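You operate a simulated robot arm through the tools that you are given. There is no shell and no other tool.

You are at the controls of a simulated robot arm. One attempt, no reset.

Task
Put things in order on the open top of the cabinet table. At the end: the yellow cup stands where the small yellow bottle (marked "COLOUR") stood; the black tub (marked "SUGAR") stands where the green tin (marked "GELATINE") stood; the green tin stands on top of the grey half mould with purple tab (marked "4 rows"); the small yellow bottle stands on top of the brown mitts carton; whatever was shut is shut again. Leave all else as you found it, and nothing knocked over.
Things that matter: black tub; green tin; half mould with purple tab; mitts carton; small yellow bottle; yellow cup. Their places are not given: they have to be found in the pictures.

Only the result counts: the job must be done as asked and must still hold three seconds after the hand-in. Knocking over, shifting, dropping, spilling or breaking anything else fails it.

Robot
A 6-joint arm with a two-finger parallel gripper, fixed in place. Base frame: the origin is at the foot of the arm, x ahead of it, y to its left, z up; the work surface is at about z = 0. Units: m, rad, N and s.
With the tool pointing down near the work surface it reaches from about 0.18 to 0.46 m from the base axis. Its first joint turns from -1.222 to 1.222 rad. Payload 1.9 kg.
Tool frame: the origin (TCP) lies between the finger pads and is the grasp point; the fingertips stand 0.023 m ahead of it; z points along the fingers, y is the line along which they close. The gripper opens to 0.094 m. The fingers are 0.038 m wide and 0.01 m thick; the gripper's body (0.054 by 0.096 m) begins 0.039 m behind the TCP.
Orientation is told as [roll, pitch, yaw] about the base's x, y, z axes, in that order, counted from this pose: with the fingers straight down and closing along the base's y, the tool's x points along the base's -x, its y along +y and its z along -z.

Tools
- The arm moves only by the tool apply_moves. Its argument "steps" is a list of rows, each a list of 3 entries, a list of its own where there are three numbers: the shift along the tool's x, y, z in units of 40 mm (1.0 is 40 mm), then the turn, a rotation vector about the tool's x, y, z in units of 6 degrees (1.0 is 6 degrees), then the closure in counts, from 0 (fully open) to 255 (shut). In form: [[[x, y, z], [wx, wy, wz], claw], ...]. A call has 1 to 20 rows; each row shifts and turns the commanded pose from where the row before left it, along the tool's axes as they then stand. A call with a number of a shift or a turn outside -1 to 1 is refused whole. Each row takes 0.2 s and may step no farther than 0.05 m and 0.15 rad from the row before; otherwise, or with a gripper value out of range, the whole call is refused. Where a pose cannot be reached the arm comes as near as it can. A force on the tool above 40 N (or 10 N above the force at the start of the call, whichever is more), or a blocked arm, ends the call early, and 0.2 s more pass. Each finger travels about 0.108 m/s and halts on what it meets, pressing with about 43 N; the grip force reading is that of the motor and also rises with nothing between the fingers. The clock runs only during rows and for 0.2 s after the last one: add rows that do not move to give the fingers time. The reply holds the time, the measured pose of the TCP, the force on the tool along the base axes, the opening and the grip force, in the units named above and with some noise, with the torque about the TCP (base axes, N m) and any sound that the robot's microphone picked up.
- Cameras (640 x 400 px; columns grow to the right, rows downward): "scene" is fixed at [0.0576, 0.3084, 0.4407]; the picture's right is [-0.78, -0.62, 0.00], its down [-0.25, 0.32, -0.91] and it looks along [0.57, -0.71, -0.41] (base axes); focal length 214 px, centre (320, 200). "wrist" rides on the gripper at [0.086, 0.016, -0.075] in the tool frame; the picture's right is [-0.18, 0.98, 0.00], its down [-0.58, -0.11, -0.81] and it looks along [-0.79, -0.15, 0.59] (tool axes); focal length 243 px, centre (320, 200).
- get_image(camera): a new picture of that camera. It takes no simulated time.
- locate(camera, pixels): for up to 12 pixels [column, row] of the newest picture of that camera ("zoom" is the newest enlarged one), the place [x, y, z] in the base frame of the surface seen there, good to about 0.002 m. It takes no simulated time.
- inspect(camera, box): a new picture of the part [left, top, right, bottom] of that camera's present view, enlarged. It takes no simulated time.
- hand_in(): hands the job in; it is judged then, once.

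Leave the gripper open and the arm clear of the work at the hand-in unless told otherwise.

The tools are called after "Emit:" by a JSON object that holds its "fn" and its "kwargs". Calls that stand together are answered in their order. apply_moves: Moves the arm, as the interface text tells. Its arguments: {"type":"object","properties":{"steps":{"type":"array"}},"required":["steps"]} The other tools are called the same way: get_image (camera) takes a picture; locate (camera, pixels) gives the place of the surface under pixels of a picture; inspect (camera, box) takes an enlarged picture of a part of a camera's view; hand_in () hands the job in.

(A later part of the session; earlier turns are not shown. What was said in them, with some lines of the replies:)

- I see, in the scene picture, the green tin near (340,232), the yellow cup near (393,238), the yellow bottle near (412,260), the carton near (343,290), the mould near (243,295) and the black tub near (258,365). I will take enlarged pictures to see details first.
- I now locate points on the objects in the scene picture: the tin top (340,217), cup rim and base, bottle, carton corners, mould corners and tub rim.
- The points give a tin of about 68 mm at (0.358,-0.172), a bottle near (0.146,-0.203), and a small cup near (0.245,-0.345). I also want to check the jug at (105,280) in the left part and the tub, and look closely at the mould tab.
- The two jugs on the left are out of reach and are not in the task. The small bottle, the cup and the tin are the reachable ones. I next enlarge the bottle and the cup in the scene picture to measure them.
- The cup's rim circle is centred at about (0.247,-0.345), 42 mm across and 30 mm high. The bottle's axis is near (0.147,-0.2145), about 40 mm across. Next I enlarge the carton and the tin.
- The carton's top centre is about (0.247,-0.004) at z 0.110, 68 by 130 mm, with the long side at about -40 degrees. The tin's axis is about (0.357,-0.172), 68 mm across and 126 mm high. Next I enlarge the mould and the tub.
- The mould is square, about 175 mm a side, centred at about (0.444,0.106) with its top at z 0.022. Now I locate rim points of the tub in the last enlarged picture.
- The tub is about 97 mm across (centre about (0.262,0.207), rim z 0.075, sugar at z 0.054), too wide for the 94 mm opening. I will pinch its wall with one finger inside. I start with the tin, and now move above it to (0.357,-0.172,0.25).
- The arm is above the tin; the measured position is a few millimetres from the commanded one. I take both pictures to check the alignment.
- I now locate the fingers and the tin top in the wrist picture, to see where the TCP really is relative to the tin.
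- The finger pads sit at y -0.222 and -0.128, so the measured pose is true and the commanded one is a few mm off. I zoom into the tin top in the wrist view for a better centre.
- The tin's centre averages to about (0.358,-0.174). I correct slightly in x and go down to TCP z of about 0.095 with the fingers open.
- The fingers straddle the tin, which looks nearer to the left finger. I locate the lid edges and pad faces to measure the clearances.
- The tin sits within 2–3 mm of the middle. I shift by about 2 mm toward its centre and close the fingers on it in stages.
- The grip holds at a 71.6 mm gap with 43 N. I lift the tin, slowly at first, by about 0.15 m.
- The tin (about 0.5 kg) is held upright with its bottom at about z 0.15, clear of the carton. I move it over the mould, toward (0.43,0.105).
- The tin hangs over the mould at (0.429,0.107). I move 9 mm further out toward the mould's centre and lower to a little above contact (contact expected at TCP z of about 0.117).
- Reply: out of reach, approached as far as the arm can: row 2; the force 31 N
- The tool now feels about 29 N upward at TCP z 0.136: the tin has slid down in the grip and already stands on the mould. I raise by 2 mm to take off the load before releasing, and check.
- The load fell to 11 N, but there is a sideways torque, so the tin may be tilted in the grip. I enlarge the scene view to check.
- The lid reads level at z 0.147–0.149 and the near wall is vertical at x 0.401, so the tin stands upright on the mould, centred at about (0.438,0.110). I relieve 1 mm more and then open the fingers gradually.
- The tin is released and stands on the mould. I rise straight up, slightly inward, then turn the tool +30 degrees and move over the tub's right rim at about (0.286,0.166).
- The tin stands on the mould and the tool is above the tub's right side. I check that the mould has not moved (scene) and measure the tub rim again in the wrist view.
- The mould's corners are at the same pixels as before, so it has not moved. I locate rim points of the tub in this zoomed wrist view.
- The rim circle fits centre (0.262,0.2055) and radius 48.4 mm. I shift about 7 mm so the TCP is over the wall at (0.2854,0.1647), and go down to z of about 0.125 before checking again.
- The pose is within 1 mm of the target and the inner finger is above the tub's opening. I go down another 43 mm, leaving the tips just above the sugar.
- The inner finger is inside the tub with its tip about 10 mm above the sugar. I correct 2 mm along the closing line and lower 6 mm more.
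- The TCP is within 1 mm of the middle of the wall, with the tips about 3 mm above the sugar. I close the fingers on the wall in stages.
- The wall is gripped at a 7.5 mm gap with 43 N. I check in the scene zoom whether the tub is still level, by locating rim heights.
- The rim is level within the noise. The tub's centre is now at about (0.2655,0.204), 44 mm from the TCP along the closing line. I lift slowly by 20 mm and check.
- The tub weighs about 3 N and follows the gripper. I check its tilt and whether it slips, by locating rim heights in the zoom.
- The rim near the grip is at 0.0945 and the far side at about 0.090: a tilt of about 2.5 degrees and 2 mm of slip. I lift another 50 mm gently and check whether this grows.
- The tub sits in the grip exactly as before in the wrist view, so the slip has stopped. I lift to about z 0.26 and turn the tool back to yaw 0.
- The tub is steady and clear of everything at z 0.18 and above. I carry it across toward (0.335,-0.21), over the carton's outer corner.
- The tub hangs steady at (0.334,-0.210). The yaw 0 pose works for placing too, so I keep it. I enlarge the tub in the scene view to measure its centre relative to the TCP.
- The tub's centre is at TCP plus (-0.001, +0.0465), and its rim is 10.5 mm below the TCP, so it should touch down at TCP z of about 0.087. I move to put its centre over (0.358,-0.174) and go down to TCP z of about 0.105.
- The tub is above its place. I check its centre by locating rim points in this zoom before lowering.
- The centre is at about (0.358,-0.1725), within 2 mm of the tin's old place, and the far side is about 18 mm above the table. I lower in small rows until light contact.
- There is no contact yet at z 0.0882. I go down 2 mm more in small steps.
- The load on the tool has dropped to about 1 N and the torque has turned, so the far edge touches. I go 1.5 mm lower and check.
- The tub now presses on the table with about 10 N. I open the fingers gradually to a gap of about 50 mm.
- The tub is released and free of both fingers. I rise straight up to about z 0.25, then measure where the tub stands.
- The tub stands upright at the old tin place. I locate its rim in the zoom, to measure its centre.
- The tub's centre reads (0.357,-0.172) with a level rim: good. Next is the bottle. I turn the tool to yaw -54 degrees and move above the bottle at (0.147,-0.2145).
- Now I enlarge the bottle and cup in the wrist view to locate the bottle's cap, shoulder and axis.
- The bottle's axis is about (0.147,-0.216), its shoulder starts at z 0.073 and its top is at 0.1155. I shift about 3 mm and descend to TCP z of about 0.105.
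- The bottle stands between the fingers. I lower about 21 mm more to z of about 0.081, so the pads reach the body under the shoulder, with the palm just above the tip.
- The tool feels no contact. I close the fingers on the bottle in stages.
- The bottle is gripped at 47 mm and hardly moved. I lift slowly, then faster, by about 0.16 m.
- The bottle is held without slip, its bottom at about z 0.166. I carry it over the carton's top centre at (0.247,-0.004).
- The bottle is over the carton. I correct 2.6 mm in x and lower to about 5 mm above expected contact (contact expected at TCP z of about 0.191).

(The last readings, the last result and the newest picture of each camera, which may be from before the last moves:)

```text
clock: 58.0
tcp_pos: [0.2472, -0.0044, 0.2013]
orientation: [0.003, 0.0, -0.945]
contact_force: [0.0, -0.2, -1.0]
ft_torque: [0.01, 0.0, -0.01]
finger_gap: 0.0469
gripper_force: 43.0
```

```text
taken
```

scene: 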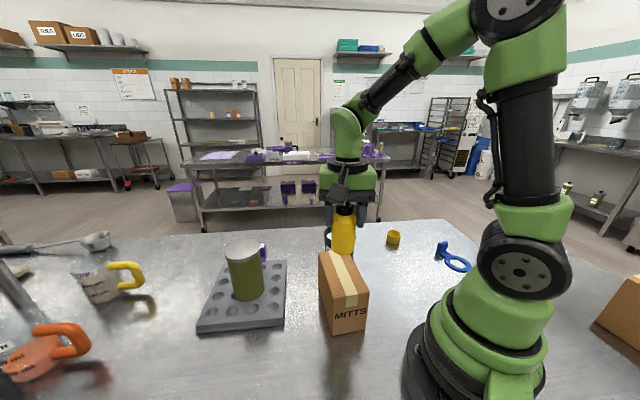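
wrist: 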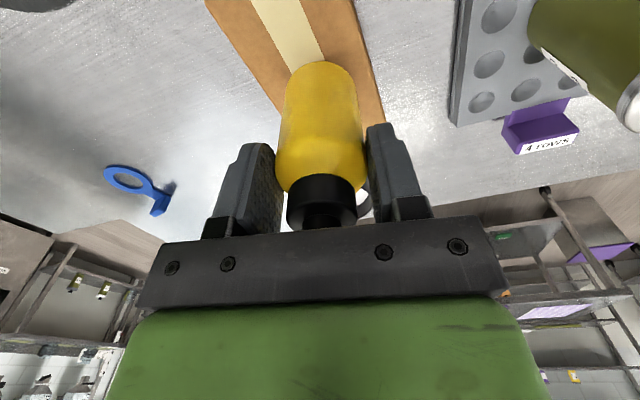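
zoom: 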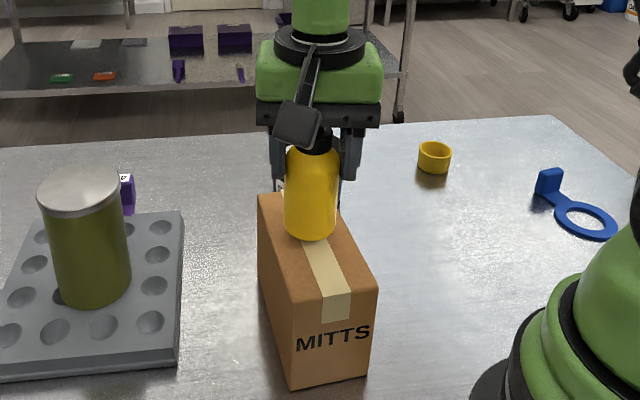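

The bottle is about 10 mm above the carton, over the tape line. I lower 8 mm and then check the force.

Emit:
{"fn": "apply_moves", "kwargs": {"steps": [[[0, 0, 0.08], [0, 0, 0], 220], [[0, 0, 0.08], [0, 0, 0], 220], [[0, 0, 0.04], [0, 0, 0], 220], [[0, 0, 0], [0, 0, 0], 220]]}}

```text
clock: 59.0
tcp_pos: [0.2477, -0.0048, 0.1934]
orientation: [0.004, -0.002, -0.944]
contact_force: [-0.7, -0.5, -0.6]
ft_torque: [-0.05, 0.03, 0.0]
finger_gap: 0.047
gripper_force: 43.2
```

There is no contact yet at z 0.1934. I go down in 1 mm rows.

Emit:
{"fn": "apply_moves", "kwargs": {"steps": [[[0, 0, 0.025], [0, 0, 0], 220], [[0, 0, 0.025], [0, 0, 0], 220], [[0, 0, 0], [0, 0, 0], 220]]}}

```text
clock: 59.8
tcp_pos: [0.2482, -0.0027, 0.193]
orientation: [0.003, 0.0, -0.944]
contact_force: [-0.2, 0.7, -0.9]
ft_torque: [-0.04, -0.03, 0.01]
finger_gap: 0.0471
gripper_force: 42.3
```

Still only the bottle's weight. I go on in 1 mm rows.

Emit:
{"fn": "apply_moves", "kwargs": {"steps": [[[0, 0, 0.025], [0, 0, 0], 220], [[0, 0, 0], [0, 0, 0], 220]]}}

Emit:
{"fn": "inspect", "kwargs": {"camera": "scene", "box": [310, 220, 380, 300]}}

```text
clock: 60.4
tcp_pos: [0.2488, -0.0034, 0.1903]
orientation: [0.003, -0.001, -0.944]
contact_force: [-1.3, -0.5, 9.5]
ft_torque: [-0.08, 0.19, -0.01]
finger_gap: 0.0471
gripper_force: 42.6
```

```text
5.00 times, centred on (345, 260) of scene
```

zoom: 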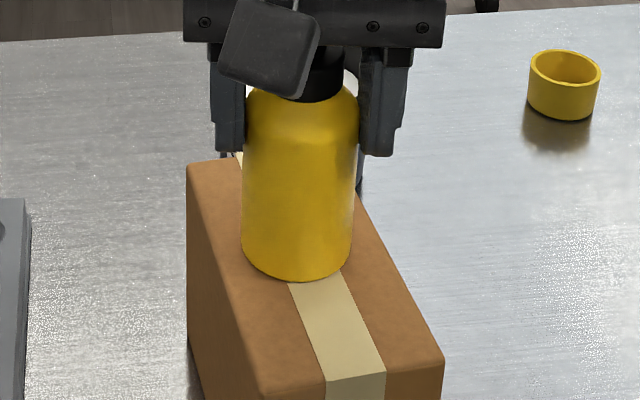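

The bottle stands on the carton with about 10 N of push. I back off slightly and open the fingers gradually.

Emit:
{"fn": "apply_moves", "kwargs": {"steps": [[[0, 0, -0.012], [0, 0, 0], 220], [[0, 0, 0], [0, 0, 0], 140], [[0, 0, 0], [0, 0, 0], 125], [[0, 0, 0], [0, 0, 0], 110], [[0, 0, 0], [0, 0, 0], 80], [[0, 0, 0], [0, 0, 0], 50], [[0, 0, 0], [0, 0, 0], 50]]}}

Emit:
{"fn": "inspect", "kwargs": {"camera": "scene", "box": [300, 200, 390, 340]}}

Emit:
{"fn": "get_image", "kwargs": {"camera": "wrist"}}

```text
clock: 62.0
tcp_pos: [0.2471, -0.0041, 0.1917]
orientation: [0.003, 0.001, -0.946]
contact_force: [0.5, -0.4, -0.7]
ft_torque: [0.02, 0.02, -0.01]
finger_gap: 0.0755
gripper_force: 0.1
```

```text
2.86 times, centred on (345, 270) of scene
```

zoom: 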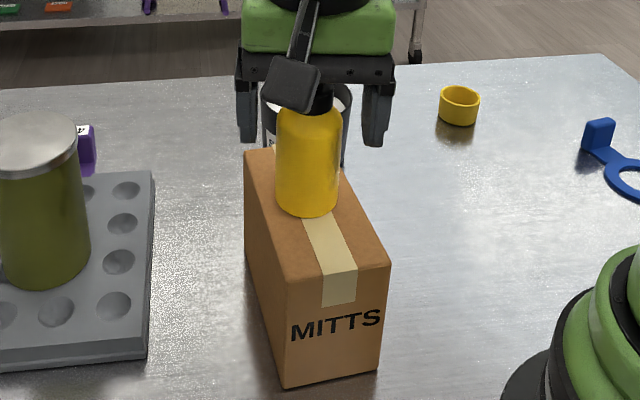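

```text
taken
```

wrist: 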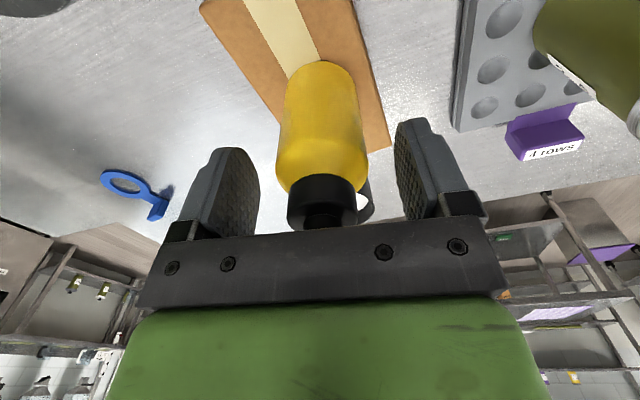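

The bottle stands on the carton. I rise straight up 0.1 m to clear its tip, then move across at height toward the cup at (0.247,-0.345).

Emit:
{"fn": "apply_moves", "kwargs": {"steps": [[[0, 0, -0.2], [0, 0, 0], 50], [[0, 0, -0.4], [0, 0, 0], 50], [[0, 0, -0.6], [0, 0, 0], 50], [[0, 0, -0.7], [0, 0, 0], 50], [[0, 0, -0.6], [0, 0, 0], 50], [[-0.3, -0.22, 0], [0, 0, 0], 50], [[-0.6, -0.44, 0], [0, 0, 0], 50], [[-0.75, -0.54, 0], [0, 0, 0], 50], [[-0.75, -0.54, 0], [0, 0, 0], 50], [[-0.75, -0.54, 0], [0, 0, 0], 50], [[-0.75, -0.54, 0], [0, 0, 0], 50], [[-0.75, -0.54, 0], [0, 0, 0], 50], [[-0.75, -0.54, 0], [0, 0, 0], 50], [[-0.7, -0.54, 0], [0, 0, 0], 50], [[-0.55, -0.4, 0], [0, 0, 0], 50], [[-0.2, -0.15, 0], [0, 0, 0], 50], [[0, 0, 0], [0, 0, 0], 50]]}}

Emit:
{"fn": "get_image", "kwargs": {"camera": "wrist"}}

Emit:
{"fn": "get_image", "kwargs": {"camera": "scene"}}

```text
clock: 65.6
tcp_pos: [0.2475, -0.344, 0.2903]
orientation: [0.003, -0.001, -0.944]
contact_force: [0.2, 0.7, -0.1]
ft_torque: [-0.02, -0.01, -0.02]
finger_gap: 0.0753
gripper_force: 0.0
```

```text
taken
```

wrist: 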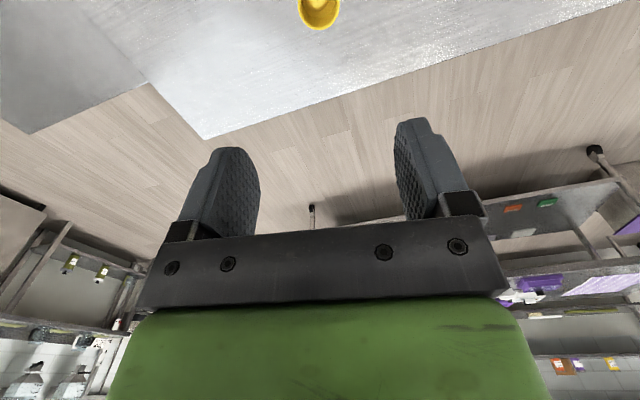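

```text
taken
```

scene: 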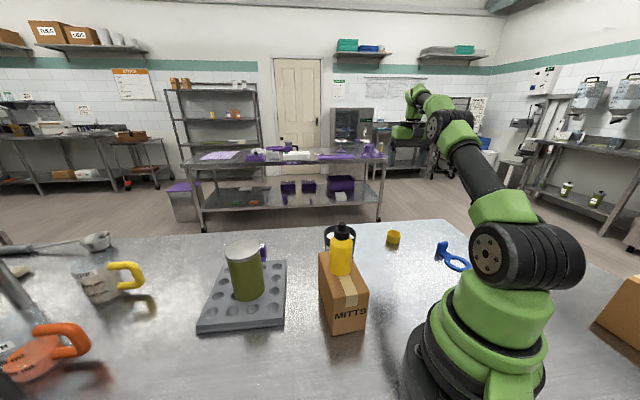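

Everything stands, and the tool is over the cup. I descend to about z 0.12 for a closer look.

Emit:
{"fn": "apply_moves", "kwargs": {"steps": [[[0, 0, 0.4], [0, 0, 0], 50], [[0, 0, 0.8], [0, 0, 0], 50], [[0, 0, 0.9], [0, 0, 0], 50], [[0, 0, 0.9], [0, 0, 0], 50], [[0, 0, 0.7], [0, 0, 0], 50], [[0, 0, 0.4], [0, 0, 0], 50], [[0, 0, 0.2], [0, 0, 0], 50], [[0, 0, 0], [0, 0, 0], 50]]}}

Emit:
{"fn": "get_image", "kwargs": {"camera": "wrist"}}

Emit:
{"fn": "inspect", "kwargs": {"camera": "wrist", "box": [260, 30, 380, 130]}}

```text
clock: 67.4
tcp_pos: [0.2491, -0.3443, 0.118]
orientation: [0.003, 0.0, -0.944]
contact_force: [-0.3, 0.3, 0.1]
ft_torque: [0.0, -0.02, 0.01]
finger_gap: 0.0757
gripper_force: 0.0
```

```text
taken
```

wrist: 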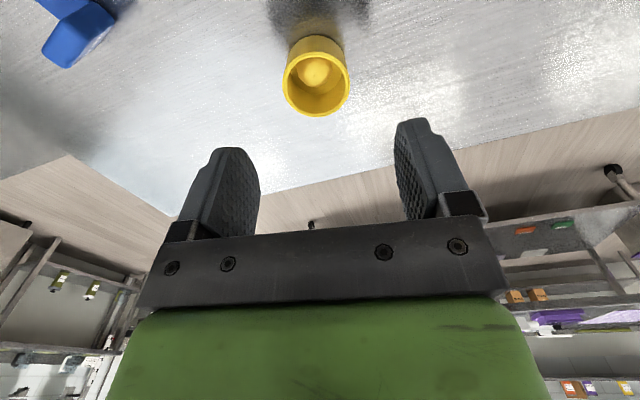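

```text
4.00 times, centred on (320, 80) of wrist
```

zoom: 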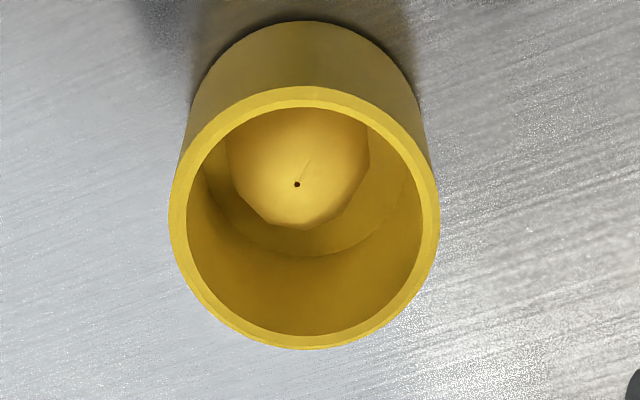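

The cup holds something in the bottom, so I will keep it level. I locate its rim points.

Emit:
{"fn": "locate", "kwargs": {"camera": "zoom", "pixels": [[178, 210], [430, 210], [304, 342], [304, 97], [215, 305], [395, 305], [215, 130], [395, 130], [297, 185], [304, 60], [240, 60], [370, 60]]}}

Emit:
{"fn": "locate", "kwargs": {"camera": "wrist", "pixels": [[245, 160], [240, 200], [398, 140], [402, 180], [405, 130], [230, 155]]}}

```text
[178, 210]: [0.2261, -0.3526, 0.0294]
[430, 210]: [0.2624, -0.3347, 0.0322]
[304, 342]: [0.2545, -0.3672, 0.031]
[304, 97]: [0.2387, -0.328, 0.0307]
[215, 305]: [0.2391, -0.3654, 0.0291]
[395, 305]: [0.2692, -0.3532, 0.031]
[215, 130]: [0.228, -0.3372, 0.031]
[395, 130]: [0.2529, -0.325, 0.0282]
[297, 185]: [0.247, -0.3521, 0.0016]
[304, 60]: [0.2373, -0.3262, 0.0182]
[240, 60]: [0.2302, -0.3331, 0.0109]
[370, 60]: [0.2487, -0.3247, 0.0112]
```

```text
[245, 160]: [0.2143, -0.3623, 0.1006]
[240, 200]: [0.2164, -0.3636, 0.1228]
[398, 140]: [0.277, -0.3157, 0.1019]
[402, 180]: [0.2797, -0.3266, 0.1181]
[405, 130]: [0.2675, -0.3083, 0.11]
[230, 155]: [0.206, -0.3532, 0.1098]
```

The cup's centre is (0.247,-0.3455), as measured before. I shift 2 mm and descend to TCP z of about 0.032, the fingers open on both sides.

Emit:
{"fn": "apply_moves", "kwargs": {"steps": [[[0.01, -0.057, 0.3], [0, 0, 0], 50], [[0, 0, 0.5], [0, 0, 0], 50], [[0, 0, 0.5], [0, 0, 0], 50], [[0, 0, 0.4], [0, 0, 0], 50], [[0, 0, 0.25], [0, 0, 0], 50], [[0, 0, 0.15], [0, 0, 0], 50], [[0, 0, 0], [0, 0, 0], 50]]}}

Emit:
{"fn": "get_image", "kwargs": {"camera": "wrist"}}

Emit:
{"fn": "inspect", "kwargs": {"camera": "scene", "box": [350, 200, 440, 260]}}

```text
clock: 69.0
tcp_pos: [0.2448, -0.345, 0.0352]
orientation: [0.003, -0.001, -0.944]
contact_force: [0.2, -0.7, 0.2]
ft_torque: [-0.03, 0.01, -0.01]
finger_gap: 0.0757
gripper_force: 0.0
```

```text
taken
```

wrist: 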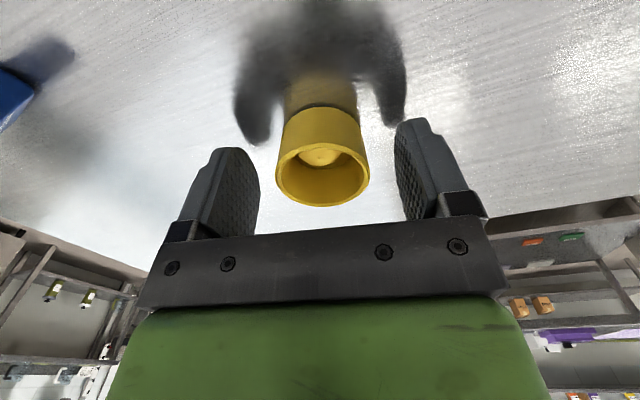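

```text
6.67 times, centred on (395, 230) of scene
```

zoom: 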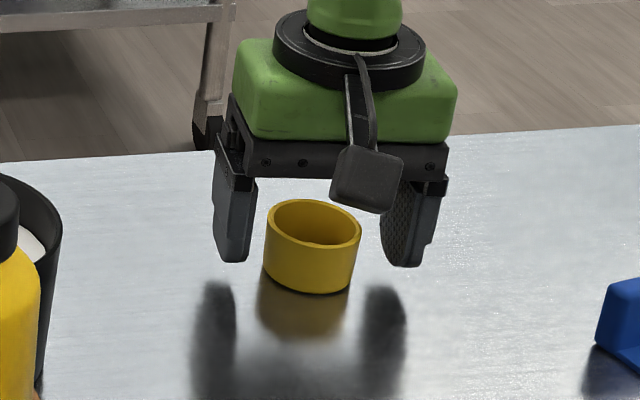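

The cup is between the fingers. I correct 2 mm, lower 5 mm to z 0.030, and close in stages.

Emit:
{"fn": "apply_moves", "kwargs": {"steps": [[[-0.042, 0.037, 0.07], [0, 0, 0], 50], [[0, 0, 0.055], [0, 0, 0], 50], [[0, 0, 0], [0, 0, 0], 100], [[0, 0, 0], [0, 0, 0], 120], [[0, 0, 0], [0, 0, 0], 130], [[0, 0, 0], [0, 0, 0], 140], [[0, 0, 0], [0, 0, 0], 150], [[0, 0, 0], [0, 0, 0], 200], [[0, 0, 0], [0, 0, 0], 220], [[0, 0, 0], [0, 0, 0], 220]]}}

Emit:
{"fn": "get_image", "kwargs": {"camera": "wrist"}}

Emit:
{"fn": "inspect", "kwargs": {"camera": "scene", "box": [350, 200, 440, 260]}}

```text
clock: 71.2
tcp_pos: [0.2467, -0.3448, 0.0294]
orientation: [0.003, 0.0, -0.943]
contact_force: [0.5, 1.2, -0.9]
ft_torque: [0.0, -0.02, -0.03]
finger_gap: 0.0445
gripper_force: 43.4
```

```text
taken
```

wrist: 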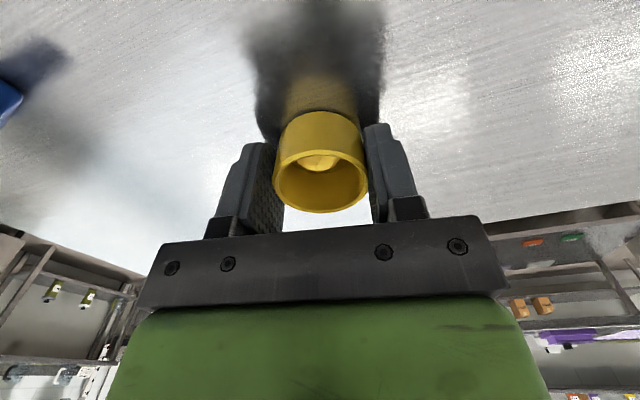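

```text
6.67 times, centred on (395, 230) of scene
```

zoom: 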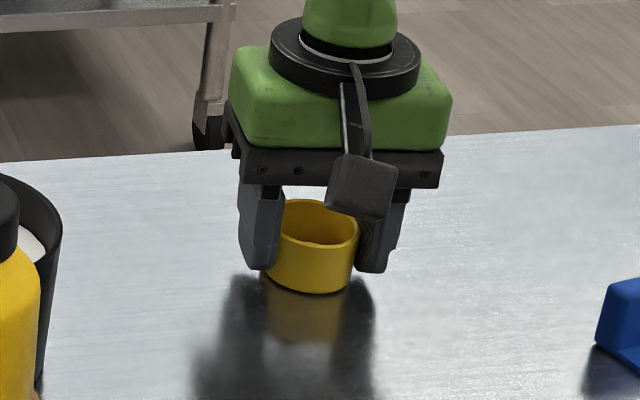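

The cup is gripped at 44.5 mm. I lift it about 94 mm, slowly at first.

Emit:
{"fn": "apply_moves", "kwargs": {"steps": [[[0, 0, -0.05], [0, 0, 0], 220], [[0, 0, -0.1], [0, 0, 0], 220], [[0, 0, -0.3], [0, 0, 0], 220], [[0, 0, -0.5], [0, 0, 0], 220], [[0, 0, -0.5], [0, 0, 0], 220], [[0, 0, -0.5], [0, 0, 0], 220], [[0, 0, -0.3], [0, 0, 0], 220], [[0, 0, -0.1], [0, 0, 0], 220], [[0, 0, 0], [0, 0, 0], 220]]}}

Emit:
{"fn": "get_image", "kwargs": {"camera": "wrist"}}

```text
clock: 73.2
tcp_pos: [0.2476, -0.3464, 0.125]
orientation: [0.003, 0.0, -0.943]
contact_force: [0.2, -0.1, 0.5]
ft_torque: [0.04, 0.0, 0.02]
finger_gap: 0.0451
gripper_force: 43.1
```

```text
taken
```

wrist: 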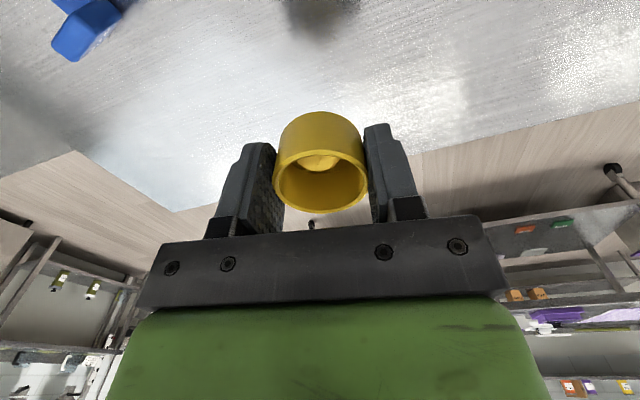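

The cup is held without slip. I carry it inward to above the bottle's old place at (0.147,-0.216).

Emit:
{"fn": "apply_moves", "kwargs": {"steps": [[[0.2, -0.01, 0], [0, 0, 0], 220], [[0.4, -0.015, 0], [0, 0, 0], 220], [[0.5, -0.015, 0], [0, 0, 0], 220], [[0.5, -0.015, 0], [0, 0, 0], 220], [[0.5, -0.015, 0], [0, 0, 0], 220], [[0.5, -0.015, 0], [0, 0, 0], 220], [[0.5, -0.015, 0], [0, 0, 0], 220], [[0.5, -0.015, 0], [0, 0, 0], 220], [[0.35, -0.01, 0], [0, 0, 0], 220], [[0.16, 0, 0], [0, 0, 0], 220], [[0, 0, 0], [0, 0, 0], 220]]}}

Emit:
{"fn": "get_image", "kwargs": {"camera": "wrist"}}

Emit:
{"fn": "get_image", "kwargs": {"camera": "scene"}}

```text
clock: 75.6
tcp_pos: [0.1468, -0.2135, 0.1263]
orientation: [0.003, -0.001, -0.944]
contact_force: [-0.5, 0.3, -0.4]
ft_torque: [-0.01, -0.01, 0.0]
finger_gap: 0.0447
gripper_force: 43.4
```

```text
taken
```

wrist: 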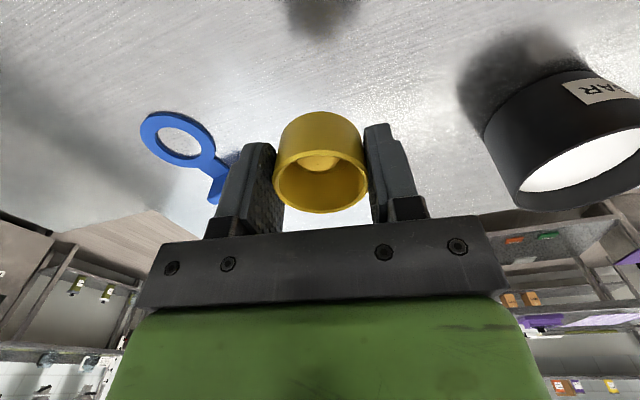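

```text
taken
```

scene: 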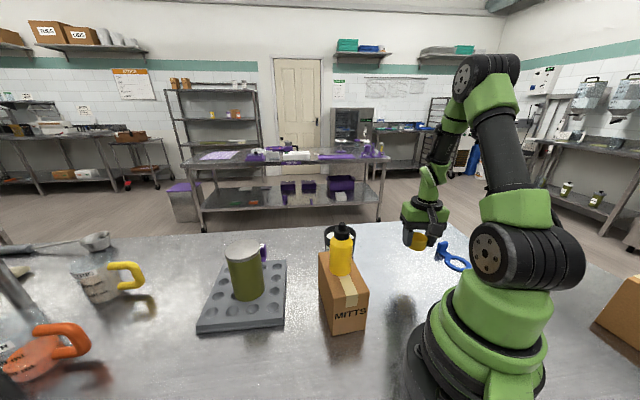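

The cup is 2.5 mm from the place. I correct this and lower to about 6 mm above the table.

Emit:
{"fn": "apply_moves", "kwargs": {"steps": [[[-0.053, -0.033, 0.2], [0, 0, 0], 220], [[0, 0, 0.4], [0, 0, 0], 220], [[0, 0, 0.5], [0, 0, 0], 220], [[0, 0, 0.5], [0, 0, 0], 220], [[0, 0, 0.35], [0, 0, 0], 220], [[0, 0, 0.2], [0, 0, 0], 220], [[0, 0, 0.1], [0, 0, 0], 220], [[0, 0, 0], [0, 0, 0], 220]]}}

Emit:
{"fn": "inspect", "kwargs": {"camera": "scene", "box": [370, 220, 460, 290]}}

```text
clock: 77.4
tcp_pos: [0.1453, -0.2175, 0.0337]
orientation: [0.003, 0.0, -0.944]
contact_force: [0.4, 0.3, -0.9]
ft_torque: [-0.01, 0.03, 0.01]
finger_gap: 0.0446
gripper_force: 43.2
```

```text
5.71 times, centred on (415, 255) of scene
```

zoom: 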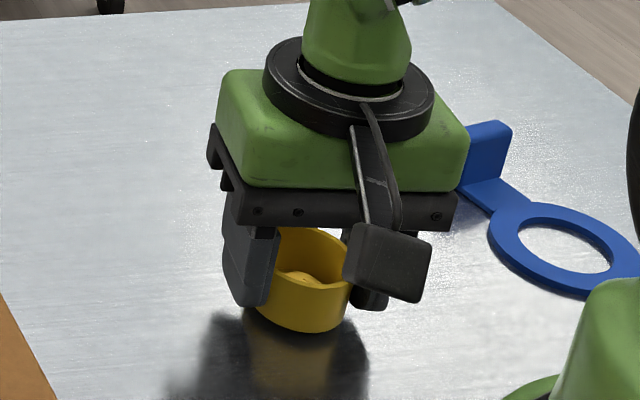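

I correct 1.7 mm along the closing line and lower in small rows to contact.

Emit:
{"fn": "apply_moves", "kwargs": {"steps": [[[0, 0.04, 0.03], [0, 0, 0], 220], [[0, 0, 0.03], [0, 0, 0], 220], [[0, 0, 0.025], [0, 0, 0], 220], [[0, 0, 0], [0, 0, 0], 220]]}}

```text
clock: 78.4
tcp_pos: [0.1476, -0.2158, 0.0299]
orientation: [0.003, 0.0, -0.945]
contact_force: [-0.1, 0.7, 0.2]
ft_torque: [-0.01, 0.02, 0.0]
finger_gap: 0.0447
gripper_force: 42.9
```

The position is (0.1476,-0.2158) with no contact yet. I lower 1 mm at a time.

Emit:
{"fn": "apply_moves", "kwargs": {"steps": [[[0, 0, 0.025], [0, 0, 0], 220], [[0, 0, 0], [0, 0, 0], 220]]}}

```text
clock: 79.0
tcp_pos: [0.1494, -0.2157, 0.0293]
orientation: [0.003, -0.002, -0.943]
contact_force: [-0.3, 3.4, 21.8]
ft_torque: [0.08, -0.01, -0.01]
finger_gap: 0.045
gripper_force: 42.8
```

The cup stands on the table (22 N). I back off a little and open the fingers gradually.

Emit:
{"fn": "apply_moves", "kwargs": {"steps": [[[0, 0, -0.02], [0, 0, 0], 220], [[0, 0, 0], [0, 0, 0], 145], [[0, 0, 0], [0, 0, 0], 130], [[0, 0, 0], [0, 0, 0], 115], [[0, 0, 0], [0, 0, 0], 85], [[0, 0, 0], [0, 0, 0], 50], [[0, 0, 0], [0, 0, 0], 50]]}}

Emit:
{"fn": "get_image", "kwargs": {"camera": "wrist"}}

Emit:
{"fn": "inspect", "kwargs": {"camera": "scene", "box": [370, 220, 460, 290]}}

```text
clock: 80.6
tcp_pos: [0.1477, -0.2155, 0.0307]
orientation: [0.003, -0.001, -0.944]
contact_force: [0.2, -0.5, -0.1]
ft_torque: [-0.01, 0.02, 0.03]
finger_gap: 0.0755
gripper_force: 0.0
```

```text
taken
```

wrist: 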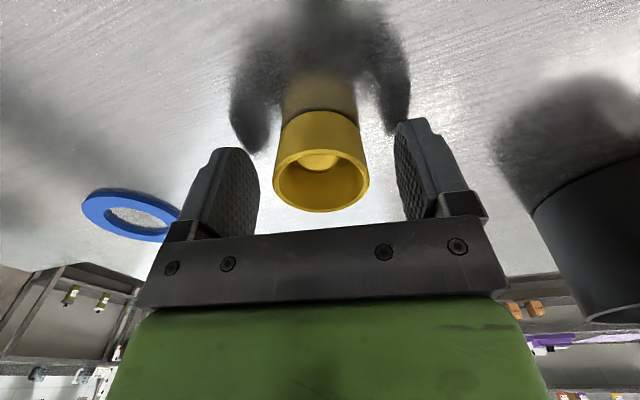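

```text
5.71 times, centred on (415, 255) of scene
```

zoom: 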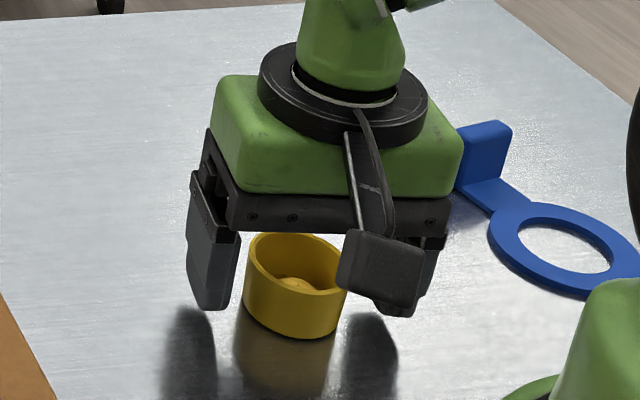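

The cup is released. I rise straight up to about z 0.30, clear of the work.

Emit:
{"fn": "apply_moves", "kwargs": {"steps": [[[0, 0, -0.2], [0, 0, 0], 50], [[0, 0, -0.4], [0, 0, 0], 50], [[0, 0, -0.6], [0, 0, 0], 50], [[0, 0, -0.8], [0, 0, 0], 0], [[0, 0, -0.9], [0, 0, 0], 0], [[0, 0, -0.9], [0, 0, 0], 0], [[0, 0, -0.9], [0, 0, 0], 0], [[0, 0, -0.9], [0, 0, 0], 0], [[0, 0, -0.7], [0, 0, 0], 0], [[0, 0, -0.4], [0, 0, 0], 0], [[0, 0, 0], [0, 0, 0], 0]]}}

Emit:
{"fn": "get_image", "kwargs": {"camera": "scene"}}

Emit:
{"fn": "inspect", "kwargs": {"camera": "scene", "box": [370, 220, 460, 290]}}

```text
clock: 83.0
tcp_pos: [0.1491, -0.2154, 0.298]
orientation: [0.003, -0.002, -0.942]
contact_force: [-0.3, -0.2, -0.3]
ft_torque: [-0.01, 0.01, -0.03]
finger_gap: 0.0942
gripper_force: 0.0
```

```text
taken
```

scene: 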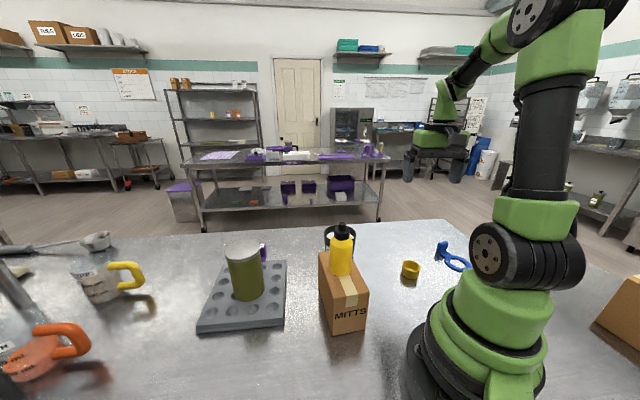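

```text
5.71 times, centred on (415, 255) of scene
```

zoom: 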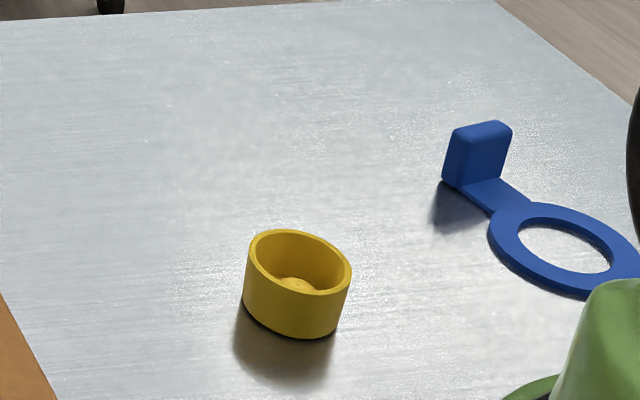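

All objects stand. I do a last check: the cup's rim points here, then the carton and bottle.

Emit:
{"fn": "locate", "kwargs": {"camera": "zoom", "pixels": [[250, 250], [265, 235], [295, 232], [330, 247], [347, 268], [335, 287], [300, 292], [265, 275], [250, 300], [290, 320], [335, 310], [295, 283]]}}

Emit:
{"fn": "inspect", "kwargs": {"camera": "scene", "box": [306, 205, 386, 340]}}

```text
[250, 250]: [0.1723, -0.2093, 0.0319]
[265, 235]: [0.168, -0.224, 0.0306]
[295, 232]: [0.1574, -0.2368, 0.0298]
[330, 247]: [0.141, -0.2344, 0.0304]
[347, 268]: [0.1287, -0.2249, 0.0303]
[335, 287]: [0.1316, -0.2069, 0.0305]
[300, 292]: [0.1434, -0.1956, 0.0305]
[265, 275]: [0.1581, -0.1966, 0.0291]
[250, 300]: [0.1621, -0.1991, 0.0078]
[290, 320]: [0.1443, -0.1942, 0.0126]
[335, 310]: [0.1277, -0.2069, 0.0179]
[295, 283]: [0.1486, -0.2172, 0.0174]
```

```text
2.96 times, centred on (346, 272) of scene
```

zoom: 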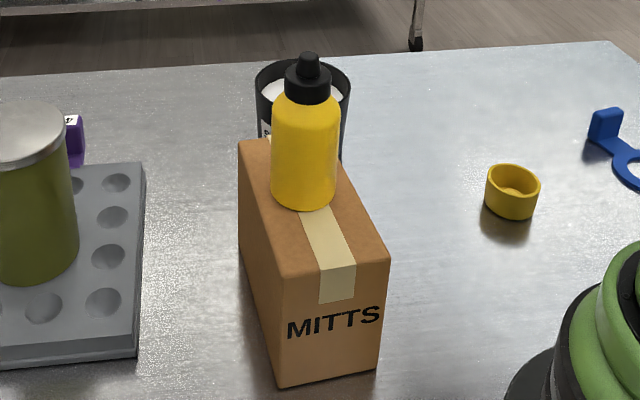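

The cup's centre reads (0.150,-0.216), within about 3 mm of the bottle's place. The carton and mould are at the same pixels as at the start. The bottle is upright on the carton, the tin is on the mould and the tub is at the tin's place. I opened nothing that was shut. The gripper is open and 0.3 m up, so I hand in.

Emit:
{"fn": "hand_in", "kwargs": {}}

```text
The job is handed in.
```

I moved all four objects to their places and handed the job in. I don't have the judge's result. These are the positions I measured before handing in:

| Object | Where it stands now | How close |
|---|---|---|
| Yellow cup | Small yellow bottle's old place | About 3 mm off, upright |
| Black tub | Green tin's old place | About 4 mm off at most, rim level |
| Green tin | On the half mould, close to its middle | Upright, lid level |
| Small yellow bottle | On the mitts carton, near the centre of its top | Upright |

- **Tub:** it was too wide for the gripper (about 97 mm against a 94 mm opening), so I carried it by pinching its wall. It tilted about 2.5 degrees on the way. I saw no sugar spill in the pictures.
- **Tin:** it slid about 20 mm in the grip while being lifted. It then pressed on the mould with roughly 30 N when set down. It still stood upright and the mould did not move.
- **Everything else:** the carton and the mould were at the same pixels as at the start. I saw nothing knocked over, and I opened nothing that was shut.
- **Arm:** at the hand-in the gripper was open, about 0.3 m above the table.
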